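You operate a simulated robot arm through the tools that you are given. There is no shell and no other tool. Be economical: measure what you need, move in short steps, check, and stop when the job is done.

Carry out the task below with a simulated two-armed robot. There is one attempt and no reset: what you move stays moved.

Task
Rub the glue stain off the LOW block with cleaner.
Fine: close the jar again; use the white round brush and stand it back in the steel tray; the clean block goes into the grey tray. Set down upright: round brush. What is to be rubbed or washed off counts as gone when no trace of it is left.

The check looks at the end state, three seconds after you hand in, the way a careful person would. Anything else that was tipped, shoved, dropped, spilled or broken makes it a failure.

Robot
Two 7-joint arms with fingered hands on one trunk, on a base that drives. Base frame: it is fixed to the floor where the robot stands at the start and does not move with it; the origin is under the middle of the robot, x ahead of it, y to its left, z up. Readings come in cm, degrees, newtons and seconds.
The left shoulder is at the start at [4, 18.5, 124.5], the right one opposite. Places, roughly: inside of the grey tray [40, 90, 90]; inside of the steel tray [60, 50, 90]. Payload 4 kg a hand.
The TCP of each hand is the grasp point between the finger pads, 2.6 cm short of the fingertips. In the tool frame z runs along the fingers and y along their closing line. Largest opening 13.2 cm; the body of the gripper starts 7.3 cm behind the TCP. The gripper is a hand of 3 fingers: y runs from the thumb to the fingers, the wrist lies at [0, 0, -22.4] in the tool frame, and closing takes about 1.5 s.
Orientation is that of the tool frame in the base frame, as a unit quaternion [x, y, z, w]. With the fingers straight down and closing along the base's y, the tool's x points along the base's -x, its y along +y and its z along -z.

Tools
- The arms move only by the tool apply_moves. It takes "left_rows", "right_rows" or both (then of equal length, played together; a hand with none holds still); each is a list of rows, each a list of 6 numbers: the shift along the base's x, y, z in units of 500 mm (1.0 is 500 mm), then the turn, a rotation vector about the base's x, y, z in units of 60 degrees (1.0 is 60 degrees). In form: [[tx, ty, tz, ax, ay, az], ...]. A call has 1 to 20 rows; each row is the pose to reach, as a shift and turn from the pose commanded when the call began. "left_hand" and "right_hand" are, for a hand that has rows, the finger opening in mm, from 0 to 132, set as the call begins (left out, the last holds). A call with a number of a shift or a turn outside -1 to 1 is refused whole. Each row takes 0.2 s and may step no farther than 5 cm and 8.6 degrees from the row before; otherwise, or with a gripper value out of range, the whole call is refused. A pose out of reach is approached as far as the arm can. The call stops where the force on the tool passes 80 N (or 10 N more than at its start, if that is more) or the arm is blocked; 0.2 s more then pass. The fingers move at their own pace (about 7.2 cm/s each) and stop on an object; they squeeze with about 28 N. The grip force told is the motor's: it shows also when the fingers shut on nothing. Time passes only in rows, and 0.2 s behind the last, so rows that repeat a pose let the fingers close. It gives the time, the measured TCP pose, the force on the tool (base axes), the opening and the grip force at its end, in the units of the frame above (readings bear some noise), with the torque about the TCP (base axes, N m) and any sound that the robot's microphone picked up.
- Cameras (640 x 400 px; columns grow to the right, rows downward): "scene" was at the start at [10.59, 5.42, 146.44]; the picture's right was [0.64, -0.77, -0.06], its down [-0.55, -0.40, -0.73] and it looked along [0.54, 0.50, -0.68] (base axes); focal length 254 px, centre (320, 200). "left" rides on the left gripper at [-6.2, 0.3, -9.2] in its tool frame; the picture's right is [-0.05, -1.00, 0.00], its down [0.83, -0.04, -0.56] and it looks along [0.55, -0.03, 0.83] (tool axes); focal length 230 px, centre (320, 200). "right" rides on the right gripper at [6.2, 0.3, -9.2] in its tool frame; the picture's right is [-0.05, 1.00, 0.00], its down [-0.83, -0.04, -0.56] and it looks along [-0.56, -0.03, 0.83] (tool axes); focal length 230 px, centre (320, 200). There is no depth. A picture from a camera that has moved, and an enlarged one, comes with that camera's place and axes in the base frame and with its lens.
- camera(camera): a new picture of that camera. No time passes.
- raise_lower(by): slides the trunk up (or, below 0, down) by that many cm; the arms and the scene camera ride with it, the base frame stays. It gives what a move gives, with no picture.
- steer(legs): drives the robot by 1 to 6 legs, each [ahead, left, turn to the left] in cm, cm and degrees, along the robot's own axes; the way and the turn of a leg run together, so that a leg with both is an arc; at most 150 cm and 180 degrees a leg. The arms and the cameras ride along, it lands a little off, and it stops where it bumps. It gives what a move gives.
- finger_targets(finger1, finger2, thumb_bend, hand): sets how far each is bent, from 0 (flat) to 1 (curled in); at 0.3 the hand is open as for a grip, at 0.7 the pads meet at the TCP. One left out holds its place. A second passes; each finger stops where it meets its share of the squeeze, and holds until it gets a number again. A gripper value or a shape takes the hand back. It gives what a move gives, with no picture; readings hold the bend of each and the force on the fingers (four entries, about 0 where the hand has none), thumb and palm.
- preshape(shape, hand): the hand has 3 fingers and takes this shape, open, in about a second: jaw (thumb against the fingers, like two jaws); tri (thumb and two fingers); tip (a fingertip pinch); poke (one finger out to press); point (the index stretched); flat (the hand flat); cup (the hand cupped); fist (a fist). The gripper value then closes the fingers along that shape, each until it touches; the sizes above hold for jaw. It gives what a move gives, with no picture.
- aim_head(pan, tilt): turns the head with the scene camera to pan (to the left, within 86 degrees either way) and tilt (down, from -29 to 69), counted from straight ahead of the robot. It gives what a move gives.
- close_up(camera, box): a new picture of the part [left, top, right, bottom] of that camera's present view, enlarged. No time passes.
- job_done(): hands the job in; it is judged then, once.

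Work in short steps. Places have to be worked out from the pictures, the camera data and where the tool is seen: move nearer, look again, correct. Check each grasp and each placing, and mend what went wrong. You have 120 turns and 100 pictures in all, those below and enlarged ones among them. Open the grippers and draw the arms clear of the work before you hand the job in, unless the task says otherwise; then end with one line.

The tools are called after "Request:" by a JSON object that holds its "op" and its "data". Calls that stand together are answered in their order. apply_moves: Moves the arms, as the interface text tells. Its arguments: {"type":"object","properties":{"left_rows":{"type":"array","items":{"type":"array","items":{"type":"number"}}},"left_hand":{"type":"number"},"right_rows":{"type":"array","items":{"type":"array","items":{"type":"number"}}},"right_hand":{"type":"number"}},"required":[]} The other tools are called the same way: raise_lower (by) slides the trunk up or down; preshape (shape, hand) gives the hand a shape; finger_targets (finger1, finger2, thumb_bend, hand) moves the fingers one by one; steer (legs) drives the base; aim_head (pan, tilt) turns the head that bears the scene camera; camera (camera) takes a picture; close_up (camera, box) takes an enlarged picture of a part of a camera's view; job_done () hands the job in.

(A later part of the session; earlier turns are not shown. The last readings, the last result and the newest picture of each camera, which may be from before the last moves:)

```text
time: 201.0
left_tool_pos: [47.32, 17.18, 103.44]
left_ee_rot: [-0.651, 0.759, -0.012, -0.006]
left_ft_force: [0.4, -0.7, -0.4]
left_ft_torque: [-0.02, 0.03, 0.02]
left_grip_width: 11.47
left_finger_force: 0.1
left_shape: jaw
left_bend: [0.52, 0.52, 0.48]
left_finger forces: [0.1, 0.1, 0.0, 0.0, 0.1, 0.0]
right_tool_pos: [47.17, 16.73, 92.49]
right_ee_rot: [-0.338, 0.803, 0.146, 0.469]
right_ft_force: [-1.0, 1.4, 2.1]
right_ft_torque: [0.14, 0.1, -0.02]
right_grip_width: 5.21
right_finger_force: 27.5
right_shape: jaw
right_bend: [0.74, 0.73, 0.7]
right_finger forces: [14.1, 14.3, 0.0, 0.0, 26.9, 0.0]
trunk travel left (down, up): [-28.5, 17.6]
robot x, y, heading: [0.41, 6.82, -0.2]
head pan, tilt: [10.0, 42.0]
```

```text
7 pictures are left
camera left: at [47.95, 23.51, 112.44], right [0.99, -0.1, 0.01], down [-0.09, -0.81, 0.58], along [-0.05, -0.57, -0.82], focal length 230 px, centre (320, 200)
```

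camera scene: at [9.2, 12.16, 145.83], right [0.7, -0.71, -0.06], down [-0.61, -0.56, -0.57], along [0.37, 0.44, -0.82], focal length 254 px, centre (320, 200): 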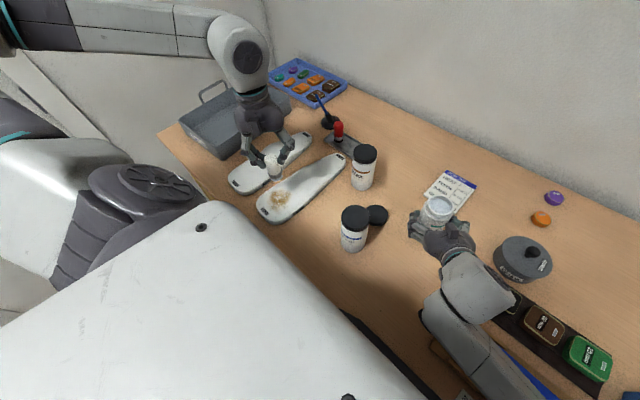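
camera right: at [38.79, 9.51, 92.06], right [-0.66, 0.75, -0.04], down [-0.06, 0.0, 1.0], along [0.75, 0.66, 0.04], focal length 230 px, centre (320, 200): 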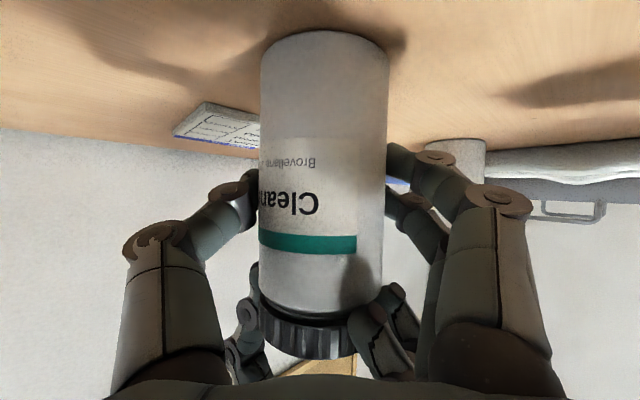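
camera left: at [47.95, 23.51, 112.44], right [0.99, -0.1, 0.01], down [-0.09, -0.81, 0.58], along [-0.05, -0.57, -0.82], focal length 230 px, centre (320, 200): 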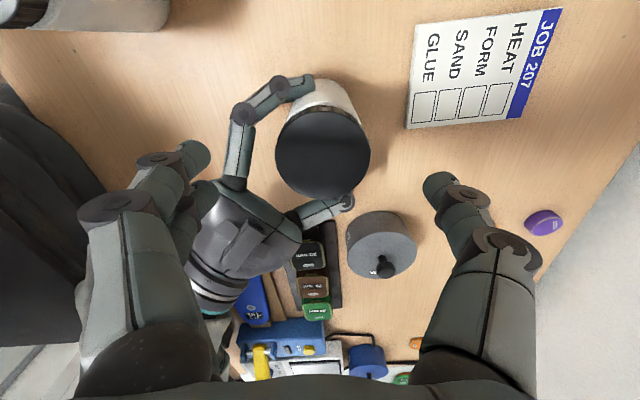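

The lid lies flat and centred on the neck. Descending, gripping it, and screwing clockwise: three ratchet cycles.

Request:
{"op": "apply_moves", "data": {"left_rows": [[0.002, -0.002, 0, 0, 0, 0], [0.002, -0.002, 0, 0, 0, 0], [0.002, -0.002, 0, 0, 0, 0], [0.002, -0.002, -0.04, 0, 0, 0], [0.002, -0.002, -0.073, 0, 0, 0], [0.002, -0.002, -0.073, 0, 0, 0]], "left_hand": 78}}

Request:
{"op": "apply_moves", "data": {"left_rows": [[0, 0, 0, 0, 0, 0], [0, 0, 0, 0, 0, 0], [0, 0, 0, 0, 0, 0], [0, 0, 0, 0, 0, 0], [0, 0, -0.003, 0, 0, 0], [0, 0, -0.004, 0, 0, -0.1], [0, 0, -0.004, 0, 0, -0.22], [0, 0, -0.004, 0, 0, -0.35], [0, 0, -0.004, 0, 0, -0.48], [0, 0, -0.004, 0, 0, -0.61], [0, 0, -0.004, 0, 0, -0.74], [0, 0, -0.004, 0, 0, -0.87], [0, 0, -0.004, 0, 0, -0.98], [0, 0, -0.003, 0, 0, -0.98]], "left_hand": 30}}

Request:
{"op": "apply_moves", "data": {"left_rows": [[0, 0, 0, 0, 0, 0], [0, 0, 0, 0, 0, 0], [0, 0, 0, 0, 0, 0], [0, 0, 0.055, 0, 0, 0], [0, 0, 0.055, 0, 0, 0.14], [0, 0, 0.055, 0, 0, 0.28], [0, 0, 0.055, 0, 0, 0.42], [0, 0, 0.055, 0, 0, 0.56], [0, 0, 0.055, 0, 0, 0.7], [0, 0, 0.055, 0, 0, 0.84], [0, 0, 0.055, 0, 0, 0.98], [0, 0, 0.02, 0, 0, 0.98], [0, 0, 0.002, 0, 0, 0.98], [0, 0, 0.002, 0, 0, 0.98]], "left_hand": 78}}

Request:
{"op": "apply_moves", "data": {"left_rows": [[0, 0, 0, 0, 0, 0], [0, 0, 0, 0, 0, 0], [0, 0, 0, 0, 0, 0], [0, 0, 0, 0, 0, 0], [0, 0, -0.003, 0, 0, 0], [0, 0, -0.004, 0, 0, -0.1], [0, 0, -0.004, 0, 0, -0.22], [0, 0, -0.004, 0, 0, -0.35], [0, 0, -0.004, 0, 0, -0.48], [0, 0, -0.004, 0, 0, -0.61], [0, 0, -0.004, 0, 0, -0.74], [0, 0, -0.004, 0, 0, -0.87], [0, 0, -0.004, 0, 0, -0.98], [0, 0, -0.003, 0, 0, -0.98]], "left_hand": 30}}

Request:
{"op": "apply_moves", "data": {"left_rows": [[0, 0, 0, 0, 0, 0], [0, 0, 0, 0, 0, 0], [0, 0, 0, 0, 0, 0], [0, 0, 0.055, 0, 0, 0], [0, 0, 0.055, 0, 0, 0.14], [0, 0, 0.055, 0, 0, 0.28], [0, 0, 0.055, 0, 0, 0.42], [0, 0, 0.055, 0, 0, 0.56], [0, 0, 0.055, 0, 0, 0.7], [0, 0, 0.055, 0, 0, 0.84], [0, 0, 0.055, 0, 0, 0.98], [0, 0, 0.02, 0, 0, 0.98], [0, 0, 0.002, 0, 0, 0.98], [0, 0, 0.002, 0, 0, 0.98]], "left_hand": 78}}

Request:
{"op": "apply_moves", "data": {"left_rows": [[0, 0, 0, 0, 0, 0], [0, 0, 0, 0, 0, 0], [0, 0, 0, 0, 0, 0], [0, 0, 0, 0, 0, 0], [0, 0, -0.003, 0, 0, 0], [0, 0, -0.004, 0, 0, -0.1], [0, 0, -0.004, 0, 0, -0.22], [0, 0, -0.004, 0, 0, -0.35], [0, 0, -0.004, 0, 0, -0.48], [0, 0, -0.004, 0, 0, -0.61], [0, 0, -0.004, 0, 0, -0.74], [0, 0, -0.004, 0, 0, -0.87], [0, 0, -0.004, 0, 0, -0.98], [0, 0, -0.003, 0, 0, -0.98]], "left_hand": 30}}

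Request:
{"op": "close_up", "data": {"camera": "right", "box": [200, 220, 440, 400]}}

```text
time: 202.4
left_tool_pos: [47.5, 17.07, 99.6]
left_ee_rot: [-0.651, 0.759, -0.013, -0.006]
left_ft_force: [-0.3, -0.1, 0.0]
left_ft_torque: [0.01, -0.01, 0.01]
left_grip_width: 7.84
left_finger_force: 0.0
left_shape: jaw
left_bend: [0.71, 0.71, 0.7]
left_finger forces: [0.0, 0.0, 0.0, 0.1, 0.0, 0.0]
right_tool_pos: [47.19, 16.77, 92.4]
right_ee_rot: [-0.339, 0.802, 0.147, 0.469]
right_ft_force: [-0.6, 0.6, 2.1]
right_ft_torque: [0.09, 0.09, -0.01]
right_grip_width: 5.2
right_finger_force: 28.4
right_shape: jaw
right_bend: [0.74, 0.73, 0.7]
right_finger forces: [13.6, 14.2, 0.1, 0.0, 27.0, 0.0]
trunk travel left (down, up): [-28.5, 17.6]
robot x, y, heading: [0.19, 7.06, -0.1]
head pan, tilt: [10.0, 42.0]
```

```text
time: 205.4
left_tool_pos: [47.45, 17.05, 99.6]
left_ee_rot: [-0.194, 0.981, -0.006, -0.012]
left_ft_force: [-0.1, 2.2, 2.6]
left_ft_torque: [0.19, 0.03, 0.0]
left_grip_width: 5.17
left_finger_force: 28.0
left_shape: jaw
left_bend: [0.74, 0.74, 0.7]
left_finger forces: [15.3, 13.9, 0.1, 0.1, 25.6, 0.1]
right_tool_pos: [47.27, 16.67, 92.42]
right_ee_rot: [-0.338, 0.802, 0.146, 0.469]
right_ft_force: [-0.2, -2.1, 1.3]
right_ft_torque: [0.11, 0.14, -0.02]
right_grip_width: 5.19
right_finger_force: 27.5
right_shape: jaw
right_bend: [0.74, 0.73, 0.7]
right_finger forces: [13.3, 13.1, 0.1, 0.1, 27.9, 0.0]
trunk travel left (down, up): [-28.5, 17.6]
robot x, y, heading: [0.33, 7.03, 0.3]
head pan, tilt: [10.0, 42.0]
```

```text
time: 208.4
left_tool_pos: [47.44, 16.93, 99.65]
left_ee_rot: [-0.651, 0.759, -0.012, -0.006]
left_ft_force: [0.0, 0.4, -0.1]
left_ft_torque: [0.03, 0.01, 0.02]
left_grip_width: 7.79
left_finger_force: 0.0
left_shape: jaw
left_bend: [0.71, 0.71, 0.7]
left_finger forces: [0.0, 0.0, 0.0, 0.0, 0.0, 0.0]
right_tool_pos: [47.19, 16.79, 92.45]
right_ee_rot: [-0.339, 0.802, 0.147, 0.469]
right_ft_force: [0.4, -0.2, 1.6]
right_ft_torque: [0.09, 0.12, 0.02]
right_grip_width: 5.21
right_finger_force: 27.8
right_shape: jaw
right_bend: [0.74, 0.73, 0.7]
right_finger forces: [13.7, 14.0, 0.0, 0.0, 27.1, 0.1]
trunk travel left (down, up): [-28.5, 17.6]
robot x, y, heading: [0.62, 6.95, 0.1]
head pan, tilt: [10.0, 42.0]
```

```text
time: 211.4
left_tool_pos: [47.39, 17.05, 99.56]
left_ee_rot: [-0.193, 0.981, -0.006, -0.012]
left_ft_force: [-1.4, 3.5, 2.3]
left_ft_torque: [0.16, 0.08, 0.03]
left_grip_width: 5.11
left_finger_force: 27.5
left_shape: jaw
left_bend: [0.73, 0.73, 0.7]
left_finger forces: [14.6, 14.9, 0.1, 0.0, 25.4, 0.0]
right_tool_pos: [47.15, 16.84, 92.42]
right_ee_rot: [-0.339, 0.803, 0.146, 0.468]
right_ft_force: [1.6, -1.3, 0.2]
right_ft_torque: [0.09, 0.21, -0.08]
right_grip_width: 5.2
right_finger_force: 27.9
right_shape: jaw
right_bend: [0.74, 0.73, 0.7]
right_finger forces: [13.2, 13.0, 0.0, 0.1, 28.4, 0.0]
trunk travel left (down, up): [-28.5, 17.6]
robot x, y, heading: [0.46, 7.11, 0.4]
head pan, tilt: [10.0, 42.0]
```

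```text
time: 214.4
left_tool_pos: [47.35, 16.94, 99.63]
left_ee_rot: [-0.651, 0.759, -0.012, -0.006]
left_ft_force: [-0.8, -0.7, -0.5]
left_ft_torque: [0.0, 0.01, 0.01]
left_grip_width: 7.75
left_finger_force: 0.1
left_shape: jaw
left_bend: [0.71, 0.71, 0.7]
left_finger forces: [0.0, 0.1, 0.1, 0.0, 0.1, 0.0]
right_tool_pos: [47.21, 16.67, 92.44]
right_ee_rot: [-0.339, 0.802, 0.147, 0.469]
right_ft_force: [0.2, 0.7, 1.3]
right_ft_torque: [0.07, 0.09, 0.02]
right_grip_width: 5.18
right_finger_force: 28.0
right_shape: jaw
right_bend: [0.74, 0.73, 0.7]
right_finger forces: [13.6, 14.0, 0.0, 0.0, 27.1, 0.1]
trunk travel left (down, up): [-28.5, 17.6]
robot x, y, heading: [0.68, 7.17, 0.1]
head pan, tilt: [10.0, 42.0]
```

```text
time: 217.4
left_tool_pos: [47.49, 17.06, 99.38]
left_ee_rot: [-0.193, 0.981, -0.007, -0.011]
left_ft_force: [-1.1, 1.4, 2.1]
left_ft_torque: [0.1, 0.07, 0.05]
left_grip_width: 5.12
left_finger_force: 28.8
left_shape: jaw
left_bend: [0.73, 0.74, 0.7]
left_finger forces: [14.1, 13.8, 0.0, 0.1, 25.5, 0.0]
right_tool_pos: [47.25, 16.71, 92.43]
right_ee_rot: [-0.339, 0.802, 0.147, 0.469]
right_ft_force: [1.7, -0.1, 0.2]
right_ft_torque: [0.12, 0.13, -0.06]
right_grip_width: 5.18
right_finger_force: 27.7
right_shape: jaw
right_bend: [0.74, 0.73, 0.7]
right_finger forces: [13.4, 13.4, 0.0, 0.0, 27.9, 0.1]
trunk travel left (down, up): [-28.5, 17.6]
robot x, y, heading: [0.66, 7.1, 0.3]
head pan, tilt: [10.0, 42.0]
```

```text
2.22 times, centred on (320, 310) of right
camera zoom: at [38.83, 9.48, 92.02], right [-0.66, 0.75, -0.04], down [-0.06, 0.0, 1.0], along [0.75, 0.66, 0.04], focal length 511 px, centre (320, -44)
```

zoom: 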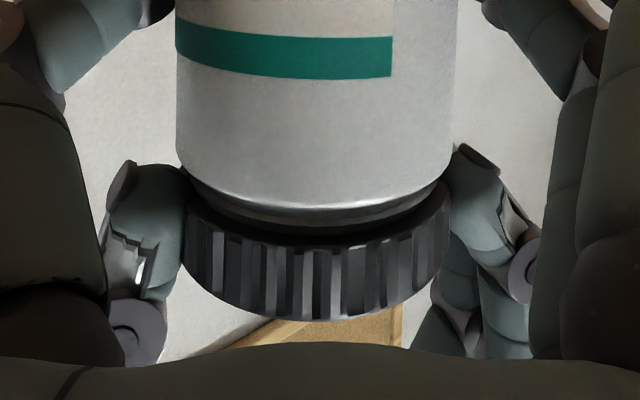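

The lid is screwing down well. Three more cycles until the torque rises.

Request:
{"op": "apply_moves", "data": {"left_rows": [[0, 0, 0, 0, 0, 0], [0, 0, 0, 0, 0, 0], [0, 0, 0, 0, 0, 0], [0, 0, 0.055, 0, 0, 0], [0, 0, 0.055, 0, 0, 0.14], [0, 0, 0.055, 0, 0, 0.28], [0, 0, 0.055, 0, 0, 0.42], [0, 0, 0.055, 0, 0, 0.56], [0, 0, 0.055, 0, 0, 0.7], [0, 0, 0.055, 0, 0, 0.84], [0, 0, 0.055, 0, 0, 0.98], [0, 0, 0.02, 0, 0, 0.98], [0, 0, 0.002, 0, 0, 0.98], [0, 0, 0.002, 0, 0, 0.98]], "left_hand": 78}}

Request:
{"op": "apply_moves", "data": {"left_rows": [[0, 0, 0, 0, 0, 0], [0, 0, 0, 0, 0, 0], [0, 0, 0, 0, 0, 0], [0, 0, 0, 0, 0, 0], [0, 0, -0.003, 0, 0, 0], [0, 0, -0.004, 0, 0, -0.1], [0, 0, -0.004, 0, 0, -0.22], [0, 0, -0.004, 0, 0, -0.35], [0, 0, -0.004, 0, 0, -0.48], [0, 0, -0.004, 0, 0, -0.61], [0, 0, -0.004, 0, 0, -0.74], [0, 0, -0.004, 0, 0, -0.87], [0, 0, -0.004, 0, 0, -0.98], [0, 0, -0.003, 0, 0, -0.98]], "left_hand": 30}}

Request:
{"op": "apply_moves", "data": {"left_rows": [[0, 0, 0, 0, 0, 0], [0, 0, 0, 0, 0, 0], [0, 0, 0, 0, 0, 0], [0, 0, 0.055, 0, 0, 0], [0, 0, 0.055, 0, 0, 0.14], [0, 0, 0.055, 0, 0, 0.28], [0, 0, 0.055, 0, 0, 0.42], [0, 0, 0.055, 0, 0, 0.56], [0, 0, 0.055, 0, 0, 0.7], [0, 0, 0.055, 0, 0, 0.84], [0, 0, 0.055, 0, 0, 0.98], [0, 0, 0.02, 0, 0, 0.98], [0, 0, 0.002, 0, 0, 0.98], [0, 0, 0.002, 0, 0, 0.98]], "left_hand": 78}}

Request:
{"op": "apply_moves", "data": {"left_rows": [[0, 0, 0, 0, 0, 0], [0, 0, 0, 0, 0, 0], [0, 0, 0, 0, 0, 0], [0, 0, 0, 0, 0, 0], [0, 0, -0.003, 0, 0, 0], [0, 0, -0.004, 0, 0, -0.1], [0, 0, -0.004, 0, 0, -0.22], [0, 0, -0.004, 0, 0, -0.35], [0, 0, -0.004, 0, 0, -0.48], [0, 0, -0.004, 0, 0, -0.61], [0, 0, -0.004, 0, 0, -0.74], [0, 0, -0.004, 0, 0, -0.87], [0, 0, -0.004, 0, 0, -0.98], [0, 0, -0.003, 0, 0, -0.98]], "left_hand": 30}}

Request:
{"op": "apply_moves", "data": {"left_rows": [[0, 0, 0, 0, 0, 0], [0, 0, 0, 0, 0, 0], [0, 0, 0, 0, 0, 0], [0, 0, 0.055, 0, 0, 0], [0, 0, 0.055, 0, 0, 0.14], [0, 0, 0.055, 0, 0, 0.28], [0, 0, 0.055, 0, 0, 0.42], [0, 0, 0.055, 0, 0, 0.56], [0, 0, 0.055, 0, 0, 0.7], [0, 0, 0.055, 0, 0, 0.84], [0, 0, 0.055, 0, 0, 0.98], [0, 0, 0.02, 0, 0, 0.98], [0, 0, 0.002, 0, 0, 0.98], [0, 0, 0.002, 0, 0, 0.98]], "left_hand": 78}}

Request:
{"op": "apply_moves", "data": {"left_rows": [[0, 0, 0, 0, 0, 0], [0, 0, 0, 0, 0, 0], [0, 0, 0, 0, 0, 0], [0, 0, 0, 0, 0, 0], [0, 0, -0.003, 0, 0, 0], [0, 0, -0.004, 0, 0, -0.1], [0, 0, -0.004, 0, 0, -0.22], [0, 0, -0.004, 0, 0, -0.35], [0, 0, -0.004, 0, 0, -0.48], [0, 0, -0.004, 0, 0, -0.61], [0, 0, -0.004, 0, 0, -0.74], [0, 0, -0.004, 0, 0, -0.87], [0, 0, -0.004, 0, 0, -0.98], [0, 0, -0.003, 0, 0, -0.98]], "left_hand": 30}}

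```text
time: 220.4
left_tool_pos: [47.51, 16.93, 99.52]
left_ee_rot: [-0.651, 0.759, -0.011, -0.006]
left_ft_force: [0.5, -0.3, 0.3]
left_ft_torque: [0.0, 0.01, -0.02]
left_grip_width: 7.77
left_finger_force: 0.0
left_shape: jaw
left_bend: [0.71, 0.71, 0.7]
left_finger forces: [0.0, 0.0, 0.1, 0.0, 0.1, 0.0]
right_tool_pos: [47.18, 16.71, 92.53]
right_ee_rot: [-0.339, 0.802, 0.147, 0.469]
right_ft_force: [-0.4, -0.3, 0.2]
right_ft_torque: [0.05, 0.1, -0.03]
right_grip_width: 5.19
right_finger_force: 28.5
right_shape: jaw
right_bend: [0.74, 0.73, 0.7]
right_finger forces: [13.7, 13.8, 0.1, 0.0, 27.0, 0.1]
trunk travel left (down, up): [-28.5, 17.6]
robot x, y, heading: [0.72, 6.5, -0.1]
head pan, tilt: [10.0, 42.0]
```

```text
time: 223.4
left_tool_pos: [47.44, 16.96, 99.4]
left_ee_rot: [-0.193, 0.981, -0.006, -0.011]
left_ft_force: [-0.3, 1.3, 1.1]
left_ft_torque: [0.09, 0.03, 0.06]
left_grip_width: 5.17
left_finger_force: 28.4
left_shape: jaw
left_bend: [0.73, 0.74, 0.7]
left_finger forces: [13.8, 13.8, 0.1, 0.1, 25.6, 0.0]
right_tool_pos: [47.24, 16.72, 92.41]
right_ee_rot: [-0.339, 0.802, 0.147, 0.469]
right_ft_force: [0.6, -0.7, 0.4]
right_ft_torque: [0.12, 0.15, -0.02]
right_grip_width: 5.15
right_finger_force: 27.9
right_shape: jaw
right_bend: [0.74, 0.73, 0.7]
right_finger forces: [13.5, 13.3, 0.1, 0.0, 27.8, 0.1]
trunk travel left (down, up): [-28.5, 17.6]
robot x, y, heading: [0.45, 7.25, 0.2]
head pan, tilt: [10.0, 42.0]
```

```text
time: 226.4
left_tool_pos: [47.44, 16.95, 99.54]
left_ee_rot: [-0.651, 0.759, -0.012, -0.005]
left_ft_force: [-0.3, 0.4, 0.0]
left_ft_torque: [0.01, 0.01, -0.04]
left_grip_width: 7.76
left_finger_force: 0.1
left_shape: jaw
left_bend: [0.71, 0.71, 0.7]
left_finger forces: [0.1, 0.1, 0.0, 0.1, 0.1, 0.0]
right_tool_pos: [47.16, 16.72, 92.44]
right_ee_rot: [-0.338, 0.803, 0.147, 0.468]
right_ft_force: [-0.1, 0.6, 1.8]
right_ft_torque: [0.09, 0.14, 0.01]
right_grip_width: 5.19
right_finger_force: 27.8
right_shape: jaw
right_bend: [0.74, 0.73, 0.7]
right_finger forces: [13.8, 13.8, 0.0, 0.2, 26.9, 0.0]
trunk travel left (down, up): [-28.5, 17.6]
robot x, y, heading: [0.39, 6.69, -0.1]
head pan, tilt: [10.0, 42.0]
```

```text
time: 229.4
left_tool_pos: [47.34, 16.87, 99.37]
left_ee_rot: [-0.194, 0.981, -0.007, -0.011]
left_ft_force: [-11.8, -4.2, 8.9]
left_ft_torque: [-0.1, 0.26, 0.92]
left_grip_width: 5.17
left_finger_force: 27.9
left_shape: jaw
left_bend: [0.74, 0.74, 0.7]
left_finger forces: [10.8, 18.6, 0.0, 0.0, 29.6, 0.0]
right_tool_pos: [47.3, 16.67, 92.64]
right_ee_rot: [-0.338, 0.802, 0.146, 0.47]
right_ft_force: [13.7, 7.1, 1.0]
right_ft_torque: [0.26, 0.02, -0.97]
right_grip_width: 4.86
right_finger_force: 27.7
right_shape: jaw
right_bend: [0.73, 0.73, 0.72]
right_finger forces: [14.8, 16.1, 0.1, 0.0, 24.0, 0.0]
trunk travel left (down, up): [-28.5, 17.6]
robot x, y, heading: [0.8, 7.21, 0.0]
head pan, tilt: [10.0, 42.0]
```

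```text
time: 232.4
left_tool_pos: [47.49, 16.97, 99.41]
left_ee_rot: [-0.651, 0.759, -0.012, -0.006]
left_ft_force: [-0.5, 0.3, 0.3]
left_ft_torque: [0.01, 0.04, 0.01]
left_grip_width: 7.73
left_finger_force: 0.2
left_shape: jaw
left_bend: [0.71, 0.71, 0.7]
left_finger forces: [0.0, 0.0, 0.0, 0.0, 0.0, 0.1]
right_tool_pos: [47.13, 16.65, 92.44]
right_ee_rot: [-0.338, 0.803, 0.146, 0.469]
right_ft_force: [-1.6, 1.1, 2.7]
right_ft_torque: [0.08, 0.1, 0.0]
right_grip_width: 4.85
right_finger_force: 28.3
right_shape: jaw
right_bend: [0.73, 0.74, 0.72]
right_finger forces: [13.9, 10.8, 0.0, 0.0, 24.4, 0.0]
trunk travel left (down, up): [-28.5, 17.6]
robot x, y, heading: [0.59, 7.35, 0.2]
head pan, tilt: [10.0, 42.0]
```

```text
time: 235.4
left_tool_pos: [47.52, 17.08, 99.22]
left_ee_rot: [-0.193, 0.981, -0.007, -0.011]
left_ft_force: [-1.8, -10.7, 5.7]
left_ft_torque: [-0.66, 0.07, 0.71]
left_grip_width: 5.18
left_finger_force: 27.9
left_shape: jaw
left_bend: [0.73, 0.74, 0.71]
left_finger forces: [11.0, 14.9, 0.0, 0.0, 33.8, 0.0]
right_tool_pos: [47.15, 16.72, 92.43]
right_ee_rot: [-0.339, 0.803, 0.148, 0.468]
right_ft_force: [1.4, 10.2, -9.0]
right_ft_torque: [-0.09, 0.03, -0.63]
right_grip_width: 3.45
right_finger_force: 27.6
right_shape: jaw
right_bend: [0.76, 0.76, 0.77]
right_finger forces: [10.3, 12.5, 0.0, 0.0, 11.3, 0.0]
trunk travel left (down, up): [-28.5, 17.6]
robot x, y, heading: [0.49, 7.38, -0.2]
head pan, tilt: [10.0, 42.0]
```

The lid is tight (0.9 N m), but the right grip narrowed to 3.5 cm, so the jar may have shifted in that hand. Checking.

Request:
{"op": "close_up", "data": {"camera": "scene", "box": [240, 130, 400, 270]}}

```text
2.86 times, centred on (320, 200) of scene
camera zoom: at [12.26, 8.29, 146.96], right [0.17, -0.98, -0.01], down [-0.72, -0.12, -0.69], along [0.67, 0.13, -0.73], focal length 726 px, centre (320, 200)
```

zoom: 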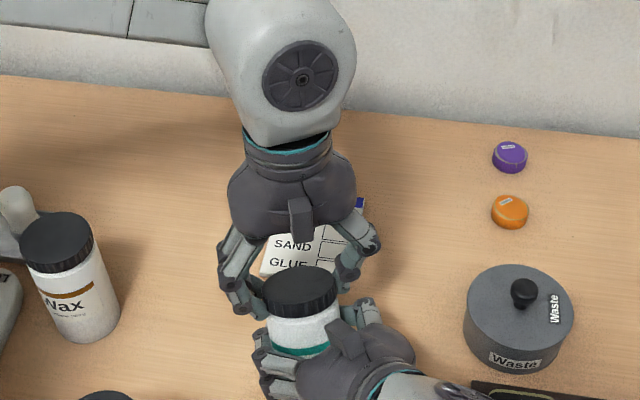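

The jar stands upright with the lid on. Opening the right hand first, then the left releases and lifts away, then the right hand rises straight up.

Request:
{"op": "apply_moves", "data": {"right_rows": [[0, 0, 0, 0, 0, 0], [0, 0, 0, 0, 0, 0], [0, 0, 0, 0, 0, 0], [0, 0, 0, 0, 0, 0], [0, 0, 0, 0, 0, 0]], "right_hand": 100}}

Request:
{"op": "apply_moves", "data": {"left_rows": [[0, 0, 0, 0, 0, 0], [0, 0, 0, 0, 0, 0], [0, 0, 0, 0, 0, 0], [0, 0, 0, 0, 0, 0], [0, 0, 0.08, 0, 0, 0], [0, 0, 0.16, 0, 0, 0], [0, 0, 0.24, 0, 0, 0], [-0.02, 0.08, 0.3, 0, 0, 0], [-0.06, 0.16, 0.32, 0, 0, -0.05], [-0.1, 0.24, 0.32, 0, 0, -0.1], [-0.14, 0.32, 0.32, 0, 0, -0.2], [-0.18, 0.4, 0.32, 0, 0, -0.3], [-0.2, 0.46, 0.32, 0, 0, -0.37]], "left_hand": 80}}

Request:
{"op": "apply_moves", "data": {"right_rows": [[-0.004, -0.003, 0.05, 0, 0, 0], [-0.004, -0.003, 0.11, 0, 0, 0], [-0.004, -0.003, 0.18, 0, 0, 0], [-0.004, -0.003, 0.25, 0, 0, 0], [-0.004, -0.003, 0.33, 0, 0, 0]]}}

Request:
{"op": "camera", "data": {"camera": "scene"}}

```text
time: 236.6
left_tool_pos: [47.27, 17.05, 99.27]
left_ee_rot: [-0.195, 0.981, -0.007, -0.011]
left_ft_force: [-1.0, -1.4, 1.7]
left_ft_torque: [-0.13, 0.08, 0.05]
left_grip_width: 5.14
left_finger_force: 27.7
left_shape: jaw
left_bend: [0.73, 0.74, 0.71]
left_finger forces: [13.9, 14.2, 0.0, 0.1, 27.5, 0.0]
right_tool_pos: [47.23, 16.74, 92.24]
right_ee_rot: [-0.339, 0.802, 0.147, 0.468]
right_ft_force: [0.1, -0.5, -0.1]
right_ft_torque: [-0.01, 0.01, -0.01]
right_grip_width: 10.01
right_finger_force: 0.0
right_shape: jaw
right_bend: [0.63, 0.63, 0.6]
right_finger forces: [0.1, 0.0, 0.0, 0.1, 0.1, 0.0]
trunk travel left (down, up): [-28.5, 17.6]
robot x, y, heading: [0.61, 6.9, 0.1]
head pan, tilt: [10.0, 42.0]
```

```text
refused: row 8 steps farther than a row can; nothing moved
```

```text
time: 237.8
left_tool_pos: [47.4, 16.96, 99.42]
left_ee_rot: [-0.194, 0.981, -0.007, -0.011]
left_ft_force: [0.2, -2.2, 14.2]
left_ft_torque: [-0.15, -0.07, 0.01]
left_grip_width: 5.12
left_finger_force: 28.0
left_shape: jaw
left_bend: [0.74, 0.73, 0.71]
left_finger forces: [14.9, 14.5, 0.0, 0.1, 30.0, 0.0]
right_tool_pos: [46.99, 16.53, 109.3]
right_ee_rot: [-0.339, 0.801, 0.147, 0.47]
right_ft_force: [0.5, 0.9, -0.4]
right_ft_torque: [0.0, -0.01, -0.02]
right_grip_width: 10.02
right_finger_force: 0.2
right_shape: jaw
right_bend: [0.63, 0.63, 0.59]
right_finger forces: [0.0, 0.0, 0.0, 0.1, 0.0, 0.0]
trunk travel left (down, up): [-28.5, 17.6]
robot x, y, heading: [0.49, 7.0, 0.2]
head pan, tilt: [10.0, 42.0]
```

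```text
4 pictures are left
camera scene: at [12.16, 8.27, 147.0], right [0.17, -0.98, -0.01], down [-0.72, -0.12, -0.69], along [0.68, 0.13, -0.73], focal length 254 px, centre (320, 200)
```

scene: 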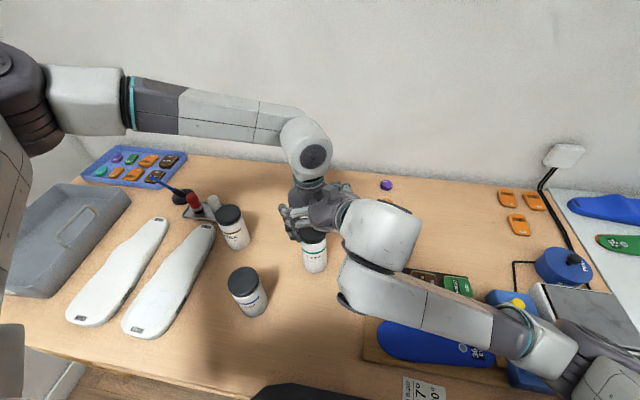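

A row of the left move was refused, so the right hand rose while the left was still on the lid (no harm seen). I'll reverse the right hand down the same path, then release with the left properly, then raise the right.

Request:
{"op": "apply_moves", "data": {"right_rows": [[0, 0, -0.08, 0, 0, 0], [0, 0, -0.15, 0, 0, 0], [0, 0, -0.22, 0, 0, 0], [0, 0, -0.28, 0, 0, 0], [0.003, 0.002, -0.33, 0, 0, 0], [0.003, 0.002, -0.33, 0, 0, 0]]}}

Request:
{"op": "apply_moves", "data": {"left_rows": [[0, 0, 0, 0, 0, 0], [0, 0, 0, 0, 0, 0], [0, 0, 0, 0, 0, 0], [0, 0, 0, 0, 0, 0], [0, 0, 0.07, 0, 0, 0], [0, 0, 0.14, 0, 0, 0], [0, 0, 0.21, 0, 0, 0], [0, 0, 0.28, 0, 0, 0], [-0.02, 0.06, 0.32, 0, 0, 0], [-0.05, 0.13, 0.34, 0, 0, -0.05], [-0.09, 0.2, 0.34, 0, 0, -0.1], [-0.12, 0.27, 0.34, 0, 0, -0.18], [-0.16, 0.34, 0.34, 0, 0, -0.26], [-0.19, 0.41, 0.34, 0, 0, -0.34], [-0.2, 0.46, 0.34, 0, 0, -0.37]], "left_hand": 80}}

```text
time: 239.2
left_tool_pos: [47.42, 17.09, 99.31]
left_ee_rot: [-0.194, 0.981, -0.008, -0.01]
left_ft_force: [-0.2, -1.8, 10.9]
left_ft_torque: [-0.12, -0.09, -0.02]
left_grip_width: 5.09
left_finger_force: 28.0
left_shape: jaw
left_bend: [0.74, 0.73, 0.71]
left_finger forces: [15.2, 14.4, 0.1, 0.0, 29.5, 0.1]
right_tool_pos: [46.94, 16.56, 92.49]
right_ee_rot: [-0.339, 0.802, 0.147, 0.469]
right_ft_force: [-0.1, -0.4, 0.3]
right_ft_torque: [0.0, 0.01, -0.02]
right_grip_width: 10.03
right_finger_force: 0.1
right_shape: jaw
right_bend: [0.63, 0.63, 0.59]
right_finger forces: [0.0, 0.1, 0.1, 0.0, 0.0, 0.1]
trunk travel left (down, up): [-28.5, 17.6]
robot x, y, heading: [0.47, 7.05, 0.1]
head pan, tilt: [10.0, 42.0]
```

```text
time: 242.4
left_tool_pos: [37.45, 40.15, 116.3]
left_ee_rot: [-0.001, 1.0, -0.005, -0.012]
left_ft_force: [0.1, -0.1, -0.2]
left_ft_torque: [-0.04, -0.02, 0.03]
left_grip_width: 7.95
left_finger_force: 0.0
left_shape: jaw
left_bend: [0.71, 0.71, 0.71]
left_finger forces: [0.0, 0.1, 0.0, 0.0, 0.0, 0.0]
right_tool_pos: [47.01, 16.78, 92.49]
right_ee_rot: [-0.339, 0.803, 0.146, 0.469]
right_ft_force: [-0.1, -0.6, 0.5]
right_ft_torque: [-0.03, -0.05, 0.01]
right_grip_width: 10.04
right_finger_force: 0.0
right_shape: jaw
right_bend: [0.63, 0.63, 0.59]
right_finger forces: [0.0, 0.1, 0.0, 0.1, 0.0, 0.0]
trunk travel left (down, up): [-28.5, 17.6]
robot x, y, heading: [0.8, 6.88, 0.0]
head pan, tilt: [10.0, 42.0]
```

The left hand is clear. Raising the right hand straight up, then driving the robot 35 cm left toward the block and grey tray, and taking one picture.

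Request:
{"op": "apply_moves", "data": {"right_rows": [[0, 0, 0.05, 0, 0, 0], [0, 0, 0.11, 0, 0, 0], [0, 0, 0.18, 0, 0, 0], [0, 0, 0.25, 0, 0, 0], [0, 0, 0.32, 0, 0, 0], [0, 0, 0.34, 0, 0, 0]]}}

Request:
{"op": "steer", "data": {"legs": [[0, 35, 0]]}}

Request:
{"op": "aim_head", "data": {"pan": 35, "tilt": 48}}

Request:
{"op": "camera", "data": {"camera": "scene"}}

```text
time: 243.8
left_tool_pos: [37.52, 39.96, 116.39]
left_ee_rot: [-0.001, 1.0, -0.005, -0.012]
left_ft_force: [0.7, -0.3, -0.7]
left_ft_torque: [-0.01, -0.03, 0.02]
left_grip_width: 7.97
left_finger_force: 0.0
left_shape: jaw
left_bend: [0.71, 0.71, 0.71]
left_finger forces: [0.0, 0.0, 0.0, 0.0, 0.1, 0.0]
right_tool_pos: [47.22, 16.81, 109.45]
right_ee_rot: [-0.339, 0.802, 0.147, 0.469]
right_ft_force: [0.1, -0.3, 0.3]
right_ft_torque: [-0.02, 0.01, 0.03]
right_grip_width: 10.05
right_finger_force: 0.0
right_shape: jaw
right_bend: [0.63, 0.63, 0.59]
right_finger forces: [0.0, 0.1, 0.1, 0.1, 0.0, 0.0]
trunk travel left (down, up): [-28.5, 17.6]
robot x, y, heading: [0.66, 7.19, 0.1]
head pan, tilt: [10.0, 42.0]
```

```text
time: 246.1
left_tool_pos: [37.22, 75.13, 116.34]
left_ee_rot: [-0.004, 1.0, -0.004, -0.012]
left_ft_force: [-0.2, 0.7, 0.3]
left_ft_torque: [-0.04, -0.01, 0.02]
left_grip_width: 7.97
left_finger_force: 0.1
left_shape: jaw
left_bend: [0.71, 0.71, 0.71]
left_finger forces: [0.1, 0.0, 0.1, 0.0, 0.0, 0.1]
right_tool_pos: [47.11, 51.92, 109.36]
right_ee_rot: [-0.34, 0.802, 0.147, 0.469]
right_ft_force: [-0.3, 0.6, 0.6]
right_ft_torque: [-0.02, 0.03, 0.02]
right_grip_width: 10.04
right_finger_force: 0.0
right_shape: jaw
right_bend: [0.63, 0.63, 0.59]
right_finger forces: [0.0, 0.0, 0.0, 0.0, 0.1, 0.1]
trunk travel left (down, up): [-28.5, 17.6]
robot x, y, heading: [0.47, 41.94, 0.2]
head pan, tilt: [10.0, 42.0]
```

```text
time: 246.9
left_tool_pos: [37.2, 75.25, 116.36]
left_ee_rot: [-0.004, 1.0, -0.004, -0.012]
left_ft_force: [-0.2, 0.0, -0.8]
left_ft_torque: [0.03, 0.01, 0.0]
left_grip_width: 7.95
left_finger_force: 0.1
left_shape: jaw
left_bend: [0.71, 0.71, 0.71]
left_finger forces: [0.1, 0.0, 0.0, 0.1, 0.1, 0.1]
right_tool_pos: [47.02, 52.03, 109.43]
right_ee_rot: [-0.34, 0.802, 0.148, 0.468]
right_ft_force: [-1.3, 0.1, 0.2]
right_ft_torque: [-0.02, -0.01, -0.01]
right_grip_width: 10.04
right_finger_force: 0.0
right_shape: jaw
right_bend: [0.63, 0.63, 0.59]
right_finger forces: [0.0, 0.0, 0.0, 0.1, 0.0, 0.0]
trunk travel left (down, up): [-28.5, 17.6]
robot x, y, heading: [0.32, 41.91, 0.3]
head pan, tilt: [35.0, 48.0]
```

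```text
3 pictures are left
camera scene: at [10.24, 46.44, 146.28], right [0.58, -0.82, -0.05], down [-0.66, -0.43, -0.62], along [0.48, 0.39, -0.79], focal length 254 px, centre (320, 200)
```

scene: 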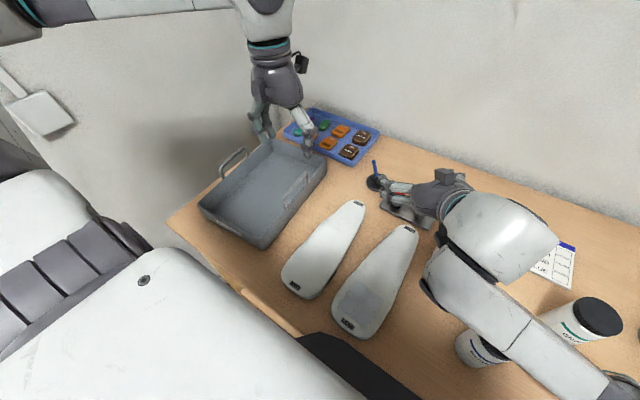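

LOW block: from about [22, 51.5] to [50, 50.2], middle near [37, 50.8]. The right hand hovers over it, so I'll move it away to the right first, then bring the left hand above the block's middle.

Request:
{"op": "apply_moves", "data": {"right_rows": [[0.01, -0.06, 0.03, 0, 0, -0.06], [0.02, -0.13, 0.06, 0, 0, -0.12], [0.03, -0.2, 0.06, 0, 0, -0.19], [0.04, -0.27, 0.06, 0, 0, -0.26], [0.05, -0.33, 0.06, 0, 0, -0.33], [0.06, -0.4, 0.06, 0, 0, -0.4], [0.06, -0.4, 0.06, 0, 0, -0.4]]}}

Request:
{"op": "apply_moves", "data": {"left_rows": [[0, -0.07, 0, 0, 0, 0], [0, -0.15, 0, 0, 0, 0], [0, -0.23, 0, 0, 0, -0.01], [-0.01, -0.31, -0.02, 0, 0, -0.02], [-0.01, -0.39, -0.06, 0, 0, -0.03], [-0.01, -0.46, -0.12, 0, 0, -0.045], [-0.01, -0.488, -0.2, 0, 0, -0.045], [-0.01, -0.488, -0.28, 0, 0, -0.045], [-0.01, -0.488, -0.34, 0, 0, -0.045], [-0.01, -0.488, -0.34, 0, 0, -0.045]], "left_hand": 100}}

Request:
{"op": "camera", "data": {"camera": "left"}}

```text
time: 248.6
left_tool_pos: [37.2, 75.3, 116.41]
left_ee_rot: [-0.003, 1.0, -0.005, -0.012]
left_ft_force: [1.1, -0.1, 0.1]
left_ft_torque: [0.01, 0.01, -0.02]
left_grip_width: 7.96
left_finger_force: 0.0
left_shape: jaw
left_bend: [0.71, 0.71, 0.71]
left_finger forces: [0.0, 0.1, 0.1, 0.1, 0.1, 0.1]
right_tool_pos: [50.07, 31.82, 112.3]
right_ee_rot: [-0.167, 0.855, 0.047, 0.489]
right_ft_force: [-0.4, 1.1, 0.0]
right_ft_torque: [-0.02, -0.04, 0.0]
right_grip_width: 10.03
right_finger_force: 0.2
right_shape: jaw
right_bend: [0.63, 0.63, 0.59]
right_finger forces: [0.0, 0.0, 0.1, 0.1, 0.1, 0.0]
trunk travel left (down, up): [-28.5, 17.6]
robot x, y, heading: [0.78, 41.71, 0.5]
head pan, tilt: [35.0, 48.0]
```

```text
time: 250.8
left_tool_pos: [36.72, 50.77, 99.28]
left_ee_rot: [0.018, 1.0, -0.005, -0.011]
left_ft_force: [0.5, 0.3, 0.2]
left_ft_torque: [0.01, -0.01, -0.02]
left_grip_width: 9.96
left_finger_force: 0.1
left_shape: jaw
left_bend: [0.63, 0.63, 0.6]
left_finger forces: [0.0, 0.0, 0.0, 0.0, 0.0, 0.0]
right_tool_pos: [49.98, 32.02, 112.37]
right_ee_rot: [-0.166, 0.855, 0.046, 0.489]
right_ft_force: [0.3, -0.8, -0.8]
right_ft_torque: [-0.02, -0.03, 0.01]
right_grip_width: 10.0
right_finger_force: 0.0
right_shape: jaw
right_bend: [0.63, 0.63, 0.59]
right_finger forces: [0.0, 0.0, 0.0, 0.1, 0.0, 0.1]
trunk travel left (down, up): [-28.5, 17.6]
robot x, y, heading: [0.62, 42.02, 0.2]
head pan, tilt: [35.0, 48.0]
```

```text
2 pictures are left
camera left: at [43.07, 50.9, 108.37], right [0.01, -1.0, 0.01], down [-0.82, -0.01, 0.57], along [-0.57, -0.01, -0.82], focal length 230 px, centre (320, 200)
```

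left: 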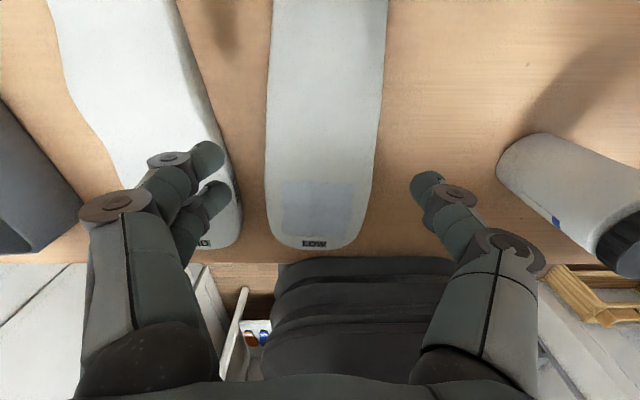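

The block is 10 cm wide here with a 3.9 cm gap to MID. Opening to 12 cm, descending around its middle, gripping and lifting it a little.

Request:
{"op": "apply_moves", "data": {"left_rows": [[0, -0.004, -0.02, 0, 0, 0], [0, -0.004, -0.06, 0, 0, 0], [0, -0.004, -0.12, 0, 0, 0], [0, -0.004, -0.17, 0, 0, 0], [0, -0.004, -0.203, 0, 0, 0], [0, -0.004, -0.203, 0, 0, 0]], "left_hand": 120}}

Request:
{"op": "apply_moves", "data": {"left_rows": [[0, 0, 0, 0, 0, 0], [0, 0, 0, 0, 0, 0], [0, 0, 0, 0, 0, 0], [0, 0, 0, 0, 0, 0], [0, 0, 0, 0, 0, 0], [0, 0, 0, 0, 0, 0], [0, 0, 0.02, 0, 0, 0], [0, 0, 0.06, 0, 0, 0], [0, 0, 0.06, 0, 0, 0]], "left_hand": 50}}

```text
time: 252.2
left_tool_pos: [36.44, 53.16, 90.97]
left_ee_rot: [0.02, 1.0, -0.005, -0.01]
left_ft_force: [0.8, -3.4, 4.3]
left_ft_torque: [-0.03, 0.0, 0.01]
left_grip_width: 11.98
left_finger_force: 0.1
left_shape: jaw
left_bend: [0.47, 0.48, 0.43]
left_finger forces: [0.9, 2.0, 0.0, 0.1, 1.9, 0.0]
left hand out of reach, approached as far as the arm can: row 3, 4, 5, 6
right_tool_pos: [49.98, 31.99, 112.39]
right_ee_rot: [-0.167, 0.855, 0.048, 0.489]
right_ft_force: [-0.5, 0.3, -0.6]
right_ft_torque: [-0.03, 0.0, 0.0]
right_grip_width: 9.99
right_finger_force: 0.1
right_shape: jaw
right_bend: [0.63, 0.63, 0.59]
right_finger forces: [0.1, 0.0, 0.0, 0.0, 0.0, 0.0]
trunk travel left (down, up): [-28.5, 17.6]
robot x, y, heading: [0.1, 41.95, 0.2]
head pan, tilt: [35.0, 48.0]
```

```text
time: 254.2
left_tool_pos: [36.29, 53.16, 93.88]
left_ee_rot: [0.019, 1.0, -0.004, -0.013]
left_ft_force: [0.2, 1.1, 0.9]
left_ft_torque: [0.01, 0.01, 0.01]
left_grip_width: 3.36
left_finger_force: 28.2
left_shape: jaw
left_bend: [0.77, 0.77, 0.77]
left_finger forces: [0.0, 0.1, 0.0, 0.0, 0.0, 0.0]
right_tool_pos: [50.1, 32.01, 112.36]
right_ee_rot: [-0.166, 0.855, 0.046, 0.488]
right_ft_force: [0.8, 0.4, 0.4]
right_ft_torque: [0.0, 0.0, 0.02]
right_grip_width: 10.0
right_finger_force: 0.0
right_shape: jaw
right_bend: [0.63, 0.63, 0.59]
right_finger forces: [0.0, 0.0, 0.0, 0.0, 0.0, 0.1]
trunk travel left (down, up): [-28.5, 17.6]
robot x, y, heading: [0.31, 42.48, 0.1]
head pan, tilt: [35.0, 48.0]
```

The arm hit its inner limit at this height and the grip closed above the block. Raising and opening, shifting the robot 8 cm right for better reach, then descending again.

Request:
{"op": "apply_moves", "data": {"left_rows": [[0, 0, 0.06, 0, 0, 0], [0, 0, 0.14, 0, 0, 0], [0, 0, 0.2, 0, 0, 0]], "left_hand": 120}}

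Request:
{"op": "steer", "data": {"legs": [[0, -8, 0]]}}

```text
time: 254.9
left_tool_pos: [36.25, 53.05, 103.93]
left_ee_rot: [0.019, 1.0, -0.005, -0.011]
left_ft_force: [0.7, 0.8, -0.1]
left_ft_torque: [-0.01, 0.0, 0.04]
left_grip_width: 11.98
left_finger_force: 0.1
left_shape: jaw
left_bend: [0.47, 0.47, 0.43]
left_finger forces: [0.0, 0.1, 0.0, 0.0, 0.1, 0.0]
right_tool_pos: [49.95, 32.06, 112.38]
right_ee_rot: [-0.167, 0.855, 0.047, 0.489]
right_ft_force: [0.4, 0.3, -0.4]
right_ft_torque: [-0.01, -0.01, -0.01]
right_grip_width: 10.03
right_finger_force: 0.0
right_shape: jaw
right_bend: [0.63, 0.63, 0.59]
right_finger forces: [0.1, 0.0, 0.0, 0.1, 0.0, 0.1]
trunk travel left (down, up): [-28.5, 17.6]
robot x, y, heading: [0.34, 41.96, 0.1]
head pan, tilt: [35.0, 48.0]
```

```text
time: 256.0
left_tool_pos: [36.37, 45.08, 103.75]
left_ee_rot: [0.019, 1.0, -0.005, -0.012]
left_ft_force: [0.1, 0.1, 0.1]
left_ft_torque: [0.0, -0.01, -0.01]
left_grip_width: 11.97
left_finger_force: 0.1
left_shape: jaw
left_bend: [0.47, 0.47, 0.43]
left_finger forces: [0.0, 0.0, 0.1, 0.1, 0.0, 0.0]
right_tool_pos: [50.03, 24.15, 112.34]
right_ee_rot: [-0.167, 0.855, 0.048, 0.489]
right_ft_force: [0.1, 0.2, 0.0]
right_ft_torque: [0.01, -0.02, 0.01]
right_grip_width: 10.06
right_finger_force: 0.1
right_shape: jaw
right_bend: [0.63, 0.63, 0.59]
right_finger forces: [0.1, 0.1, 0.1, 0.0, 0.1, 0.1]
trunk travel left (down, up): [-28.5, 17.6]
robot x, y, heading: [1.06, 33.92, 0.2]
head pan, tilt: [35.0, 48.0]
```

Now centring over the block, descending to z≈89, gripping and lifting slightly.

Request:
{"op": "apply_moves", "data": {"left_rows": [[0.004, 0.06, 0, 0, 0, 0], [0.004, 0.108, 0, 0, 0, 0], [0.004, 0.108, -0.07, 0, 0, 0], [0.004, 0.108, -0.14, 0, 0, 0], [0.004, 0.108, -0.21, 0, 0, 0], [0.004, 0.108, -0.26, 0, 0, 0], [0.004, 0.108, -0.292, 0, 0, 0], [0.004, 0.108, -0.292, 0, 0, 0]]}}

Request:
{"op": "apply_moves", "data": {"left_rows": [[0, 0, 0, 0, 0, 0], [0, 0, 0, 0, 0, 0], [0, 0, 0, 0, 0, 0], [0, 0, 0, 0, 0, 0], [0, 0, 0, 0, 0, 0], [0, 0, 0, 0, 0, 0]], "left_hand": 50}}

Request:
{"op": "apply_moves", "data": {"left_rows": [[0, 0, 0.02, 0, 0, 0], [0, 0, 0.05, 0, 0, 0], [0, 0, 0.06, 0, 0, 0]]}}

```text
time: 257.8
left_tool_pos: [36.63, 50.58, 89.31]
left_ee_rot: [0.02, 1.0, -0.005, -0.011]
left_ft_force: [0.2, 0.5, 0.3]
left_ft_torque: [0.02, 0.0, 0.0]
left_grip_width: 11.96
left_finger_force: 0.0
left_shape: jaw
left_bend: [0.47, 0.47, 0.43]
left_finger forces: [0.1, 0.0, 0.1, 0.1, 0.0, 0.1]
right_tool_pos: [50.07, 23.95, 112.37]
right_ee_rot: [-0.166, 0.855, 0.047, 0.489]
right_ft_force: [0.0, -0.2, -0.1]
right_ft_torque: [-0.01, -0.02, 0.0]
right_grip_width: 9.98
right_finger_force: 0.0
right_shape: jaw
right_bend: [0.63, 0.63, 0.59]
right_finger forces: [0.0, 0.0, 0.0, 0.0, 0.1, 0.1]
trunk travel left (down, up): [-28.5, 17.6]
robot x, y, heading: [0.27, 34.15, 0.4]
head pan, tilt: [35.0, 48.0]
```

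```text
time: 259.2
left_tool_pos: [36.53, 50.61, 89.2]
left_ee_rot: [0.02, 1.0, -0.004, -0.013]
left_ft_force: [0.5, -1.2, -0.6]
left_ft_torque: [0.04, 0.0, 0.03]
left_grip_width: 9.19
left_finger_force: 27.8
left_shape: jaw
left_bend: [0.69, 0.66, 0.64]
left_finger forces: [12.4, 12.2, 0.0, 0.1, 25.9, 0.1]
right_tool_pos: [50.06, 24.17, 112.37]
right_ee_rot: [-0.167, 0.855, 0.047, 0.489]
right_ft_force: [0.0, -0.1, -0.4]
right_ft_torque: [0.07, -0.01, 0.0]
right_grip_width: 10.03
right_finger_force: 0.1
right_shape: jaw
right_bend: [0.63, 0.63, 0.59]
right_finger forces: [0.1, 0.1, 0.0, 0.0, 0.0, 0.0]
trunk travel left (down, up): [-28.5, 17.6]
robot x, y, heading: [0.36, 34.06, 0.4]
head pan, tilt: [35.0, 48.0]
```

```text
time: 260.0
left_tool_pos: [36.5, 50.49, 92.2]
left_ee_rot: [0.019, 1.0, -0.005, -0.013]
left_ft_force: [0.2, 0.5, -4.8]
left_ft_torque: [0.0, -0.07, -0.01]
left_grip_width: 9.15
left_finger_force: 28.1
left_shape: jaw
left_bend: [0.69, 0.66, 0.64]
left_finger forces: [13.0, 13.1, 0.1, 0.1, 25.9, 0.1]
right_tool_pos: [50.15, 24.04, 112.3]
right_ee_rot: [-0.167, 0.855, 0.047, 0.489]
right_ft_force: [0.2, -0.7, 0.3]
right_ft_torque: [-0.01, -0.02, -0.01]
right_grip_width: 10.03
right_finger_force: 0.1
right_shape: jaw
right_bend: [0.63, 0.63, 0.59]
right_finger forces: [0.1, 0.1, 0.0, 0.1, 0.0, 0.0]
trunk travel left (down, up): [-28.5, 17.6]
robot x, y, heading: [0.72, 34.39, 0.2]
head pan, tilt: [35.0, 48.0]
```

The block is lifted (about 5 N, level). Raising it to z≈108, driving 10 cm left, then carrying it over the grey tray with a 25° turn so it fits inside; then a look.

Request:
{"op": "apply_moves", "data": {"left_rows": [[0, 0, 0.06, 0, 0, 0], [0, 0, 0.13, 0, 0, 0], [0, 0, 0.2, 0, 0, 0], [0, 0, 0.27, 0, 0, 0], [0, 0, 0.32, 0, 0, 0]]}}

Request:
{"op": "steer", "data": {"legs": [[0, 10, 0]]}}

Request:
{"op": "apply_moves", "data": {"left_rows": [[0.005, 0.06, 0, 0, 0, 0], [0.01, 0.12, 0, 0, 0, 0], [0.015, 0.18, 0, 0, 0, 0], [0.02, 0.24, 0, 0, 0, 0], [0.03, 0.3, 0, 0, 0, 0.05], [0.04, 0.36, 0, 0, 0, 0.12], [0.05, 0.42, 0, 0, 0, 0.2], [0.06, 0.48, 0, 0, 0, 0.28], [0.066, 0.53, 0, 0, 0, 0.36], [0.07, 0.57, 0, 0, 0, 0.45], [0.07, 0.57, 0, 0, 0, 0.45]]}}

Request:
{"op": "aim_head", "data": {"pan": 50, "tilt": 42}}

Request:
{"op": "camera", "data": {"camera": "scene"}}

```text
time: 261.2
left_tool_pos: [36.48, 50.39, 108.33]
left_ee_rot: [0.019, 1.0, -0.006, -0.013]
left_ft_force: [-1.0, -0.4, -5.6]
left_ft_torque: [0.03, -0.04, -0.04]
left_grip_width: 9.18
left_finger_force: 27.9
left_shape: jaw
left_bend: [0.69, 0.66, 0.64]
left_finger forces: [12.9, 13.1, 0.0, 0.1, 26.0, 0.0]
right_tool_pos: [49.97, 24.14, 112.33]
right_ee_rot: [-0.167, 0.855, 0.047, 0.489]
right_ft_force: [-0.2, -1.0, -0.3]
right_ft_torque: [-0.01, 0.02, -0.01]
right_grip_width: 10.04
right_finger_force: 0.1
right_shape: jaw
right_bend: [0.63, 0.63, 0.59]
right_finger forces: [0.1, 0.1, 0.0, 0.1, 0.0, 0.1]
trunk travel left (down, up): [-28.5, 17.6]
robot x, y, heading: [0.75, 34.15, 0.3]
head pan, tilt: [35.0, 48.0]
```

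```text
time: 262.4
left_tool_pos: [36.58, 60.47, 108.34]
left_ee_rot: [0.019, 1.0, -0.005, -0.012]
left_ft_force: [-0.4, 0.3, -3.7]
left_ft_torque: [-0.01, -0.08, 0.02]
left_grip_width: 9.18
left_finger_force: 27.9
left_shape: jaw
left_bend: [0.69, 0.66, 0.64]
left_finger forces: [13.0, 13.1, 0.0, 0.1, 26.1, 0.0]
right_tool_pos: [49.99, 34.14, 112.44]
right_ee_rot: [-0.166, 0.855, 0.047, 0.489]
right_ft_force: [0.0, 0.4, 1.0]
right_ft_torque: [0.0, -0.02, 0.01]
right_grip_width: 10.01
right_finger_force: 0.1
right_shape: jaw
right_bend: [0.63, 0.63, 0.59]
right_finger forces: [0.0, 0.0, 0.0, 0.0, 0.0, 0.0]
trunk travel left (down, up): [-28.5, 17.6]
robot x, y, heading: [0.62, 43.95, 0.3]
head pan, tilt: [35.0, 48.0]
```

```text
time: 264.8
left_tool_pos: [39.98, 89.06, 108.17]
left_ee_rot: [-0.214, 0.977, -0.006, -0.012]
left_ft_force: [0.2, -0.8, -4.3]
left_ft_torque: [0.04, -0.05, -0.01]
left_grip_width: 9.18
left_finger_force: 28.1
left_shape: jaw
left_bend: [0.69, 0.66, 0.64]
left_finger forces: [13.0, 12.9, 0.0, 0.1, 25.9, 0.0]
right_tool_pos: [50.04, 34.11, 112.31]
right_ee_rot: [-0.165, 0.855, 0.046, 0.489]
right_ft_force: [1.0, -0.7, -0.1]
right_ft_torque: [0.02, 0.01, -0.01]
right_grip_width: 10.04
right_finger_force: 0.0
right_shape: jaw
right_bend: [0.63, 0.63, 0.59]
right_finger forces: [0.2, 0.1, 0.1, 0.0, 0.0, 0.0]
trunk travel left (down, up): [-28.5, 17.6]
robot x, y, heading: [0.15, 43.86, 0.2]
head pan, tilt: [35.0, 48.0]
```

```text
time: 265.5
left_tool_pos: [39.96, 89.05, 108.27]
left_ee_rot: [-0.215, 0.977, -0.008, -0.011]
left_ft_force: [0.3, 0.6, -4.3]
left_ft_torque: [0.04, -0.06, 0.0]
left_grip_width: 9.18
left_finger_force: 28.1
left_shape: jaw
left_bend: [0.69, 0.66, 0.64]
left_finger forces: [13.0, 12.8, 0.0, 0.0, 25.9, 0.1]
right_tool_pos: [50.05, 34.04, 112.38]
right_ee_rot: [-0.166, 0.855, 0.047, 0.489]
right_ft_force: [0.0, 0.1, 0.4]
right_ft_torque: [-0.01, 0.0, -0.01]
right_grip_width: 10.02
right_finger_force: 0.0
right_shape: jaw
right_bend: [0.63, 0.63, 0.59]
right_finger forces: [0.0, 0.1, 0.1, 0.0, 0.1, 0.1]
trunk travel left (down, up): [-28.5, 17.6]
robot x, y, heading: [0.4, 44.31, 0.3]
head pan, tilt: [50.0, 42.0]
```

```text
1 pictures are left
camera scene: at [9.25, 50.48, 147.2], right [0.77, -0.64, -0.06], down [-0.49, -0.52, -0.71], along [0.42, 0.57, -0.71], focal length 254 px, centre (320, 200)
```

scene: 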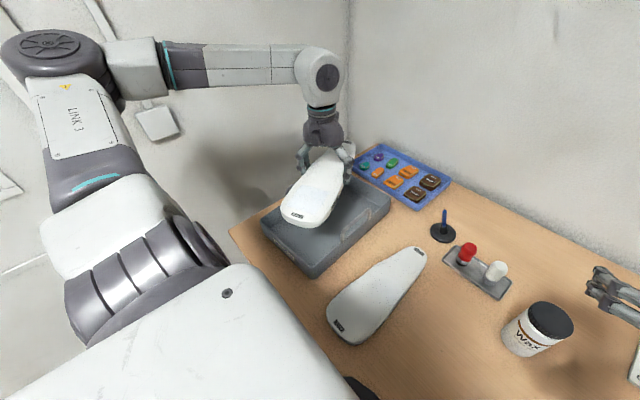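

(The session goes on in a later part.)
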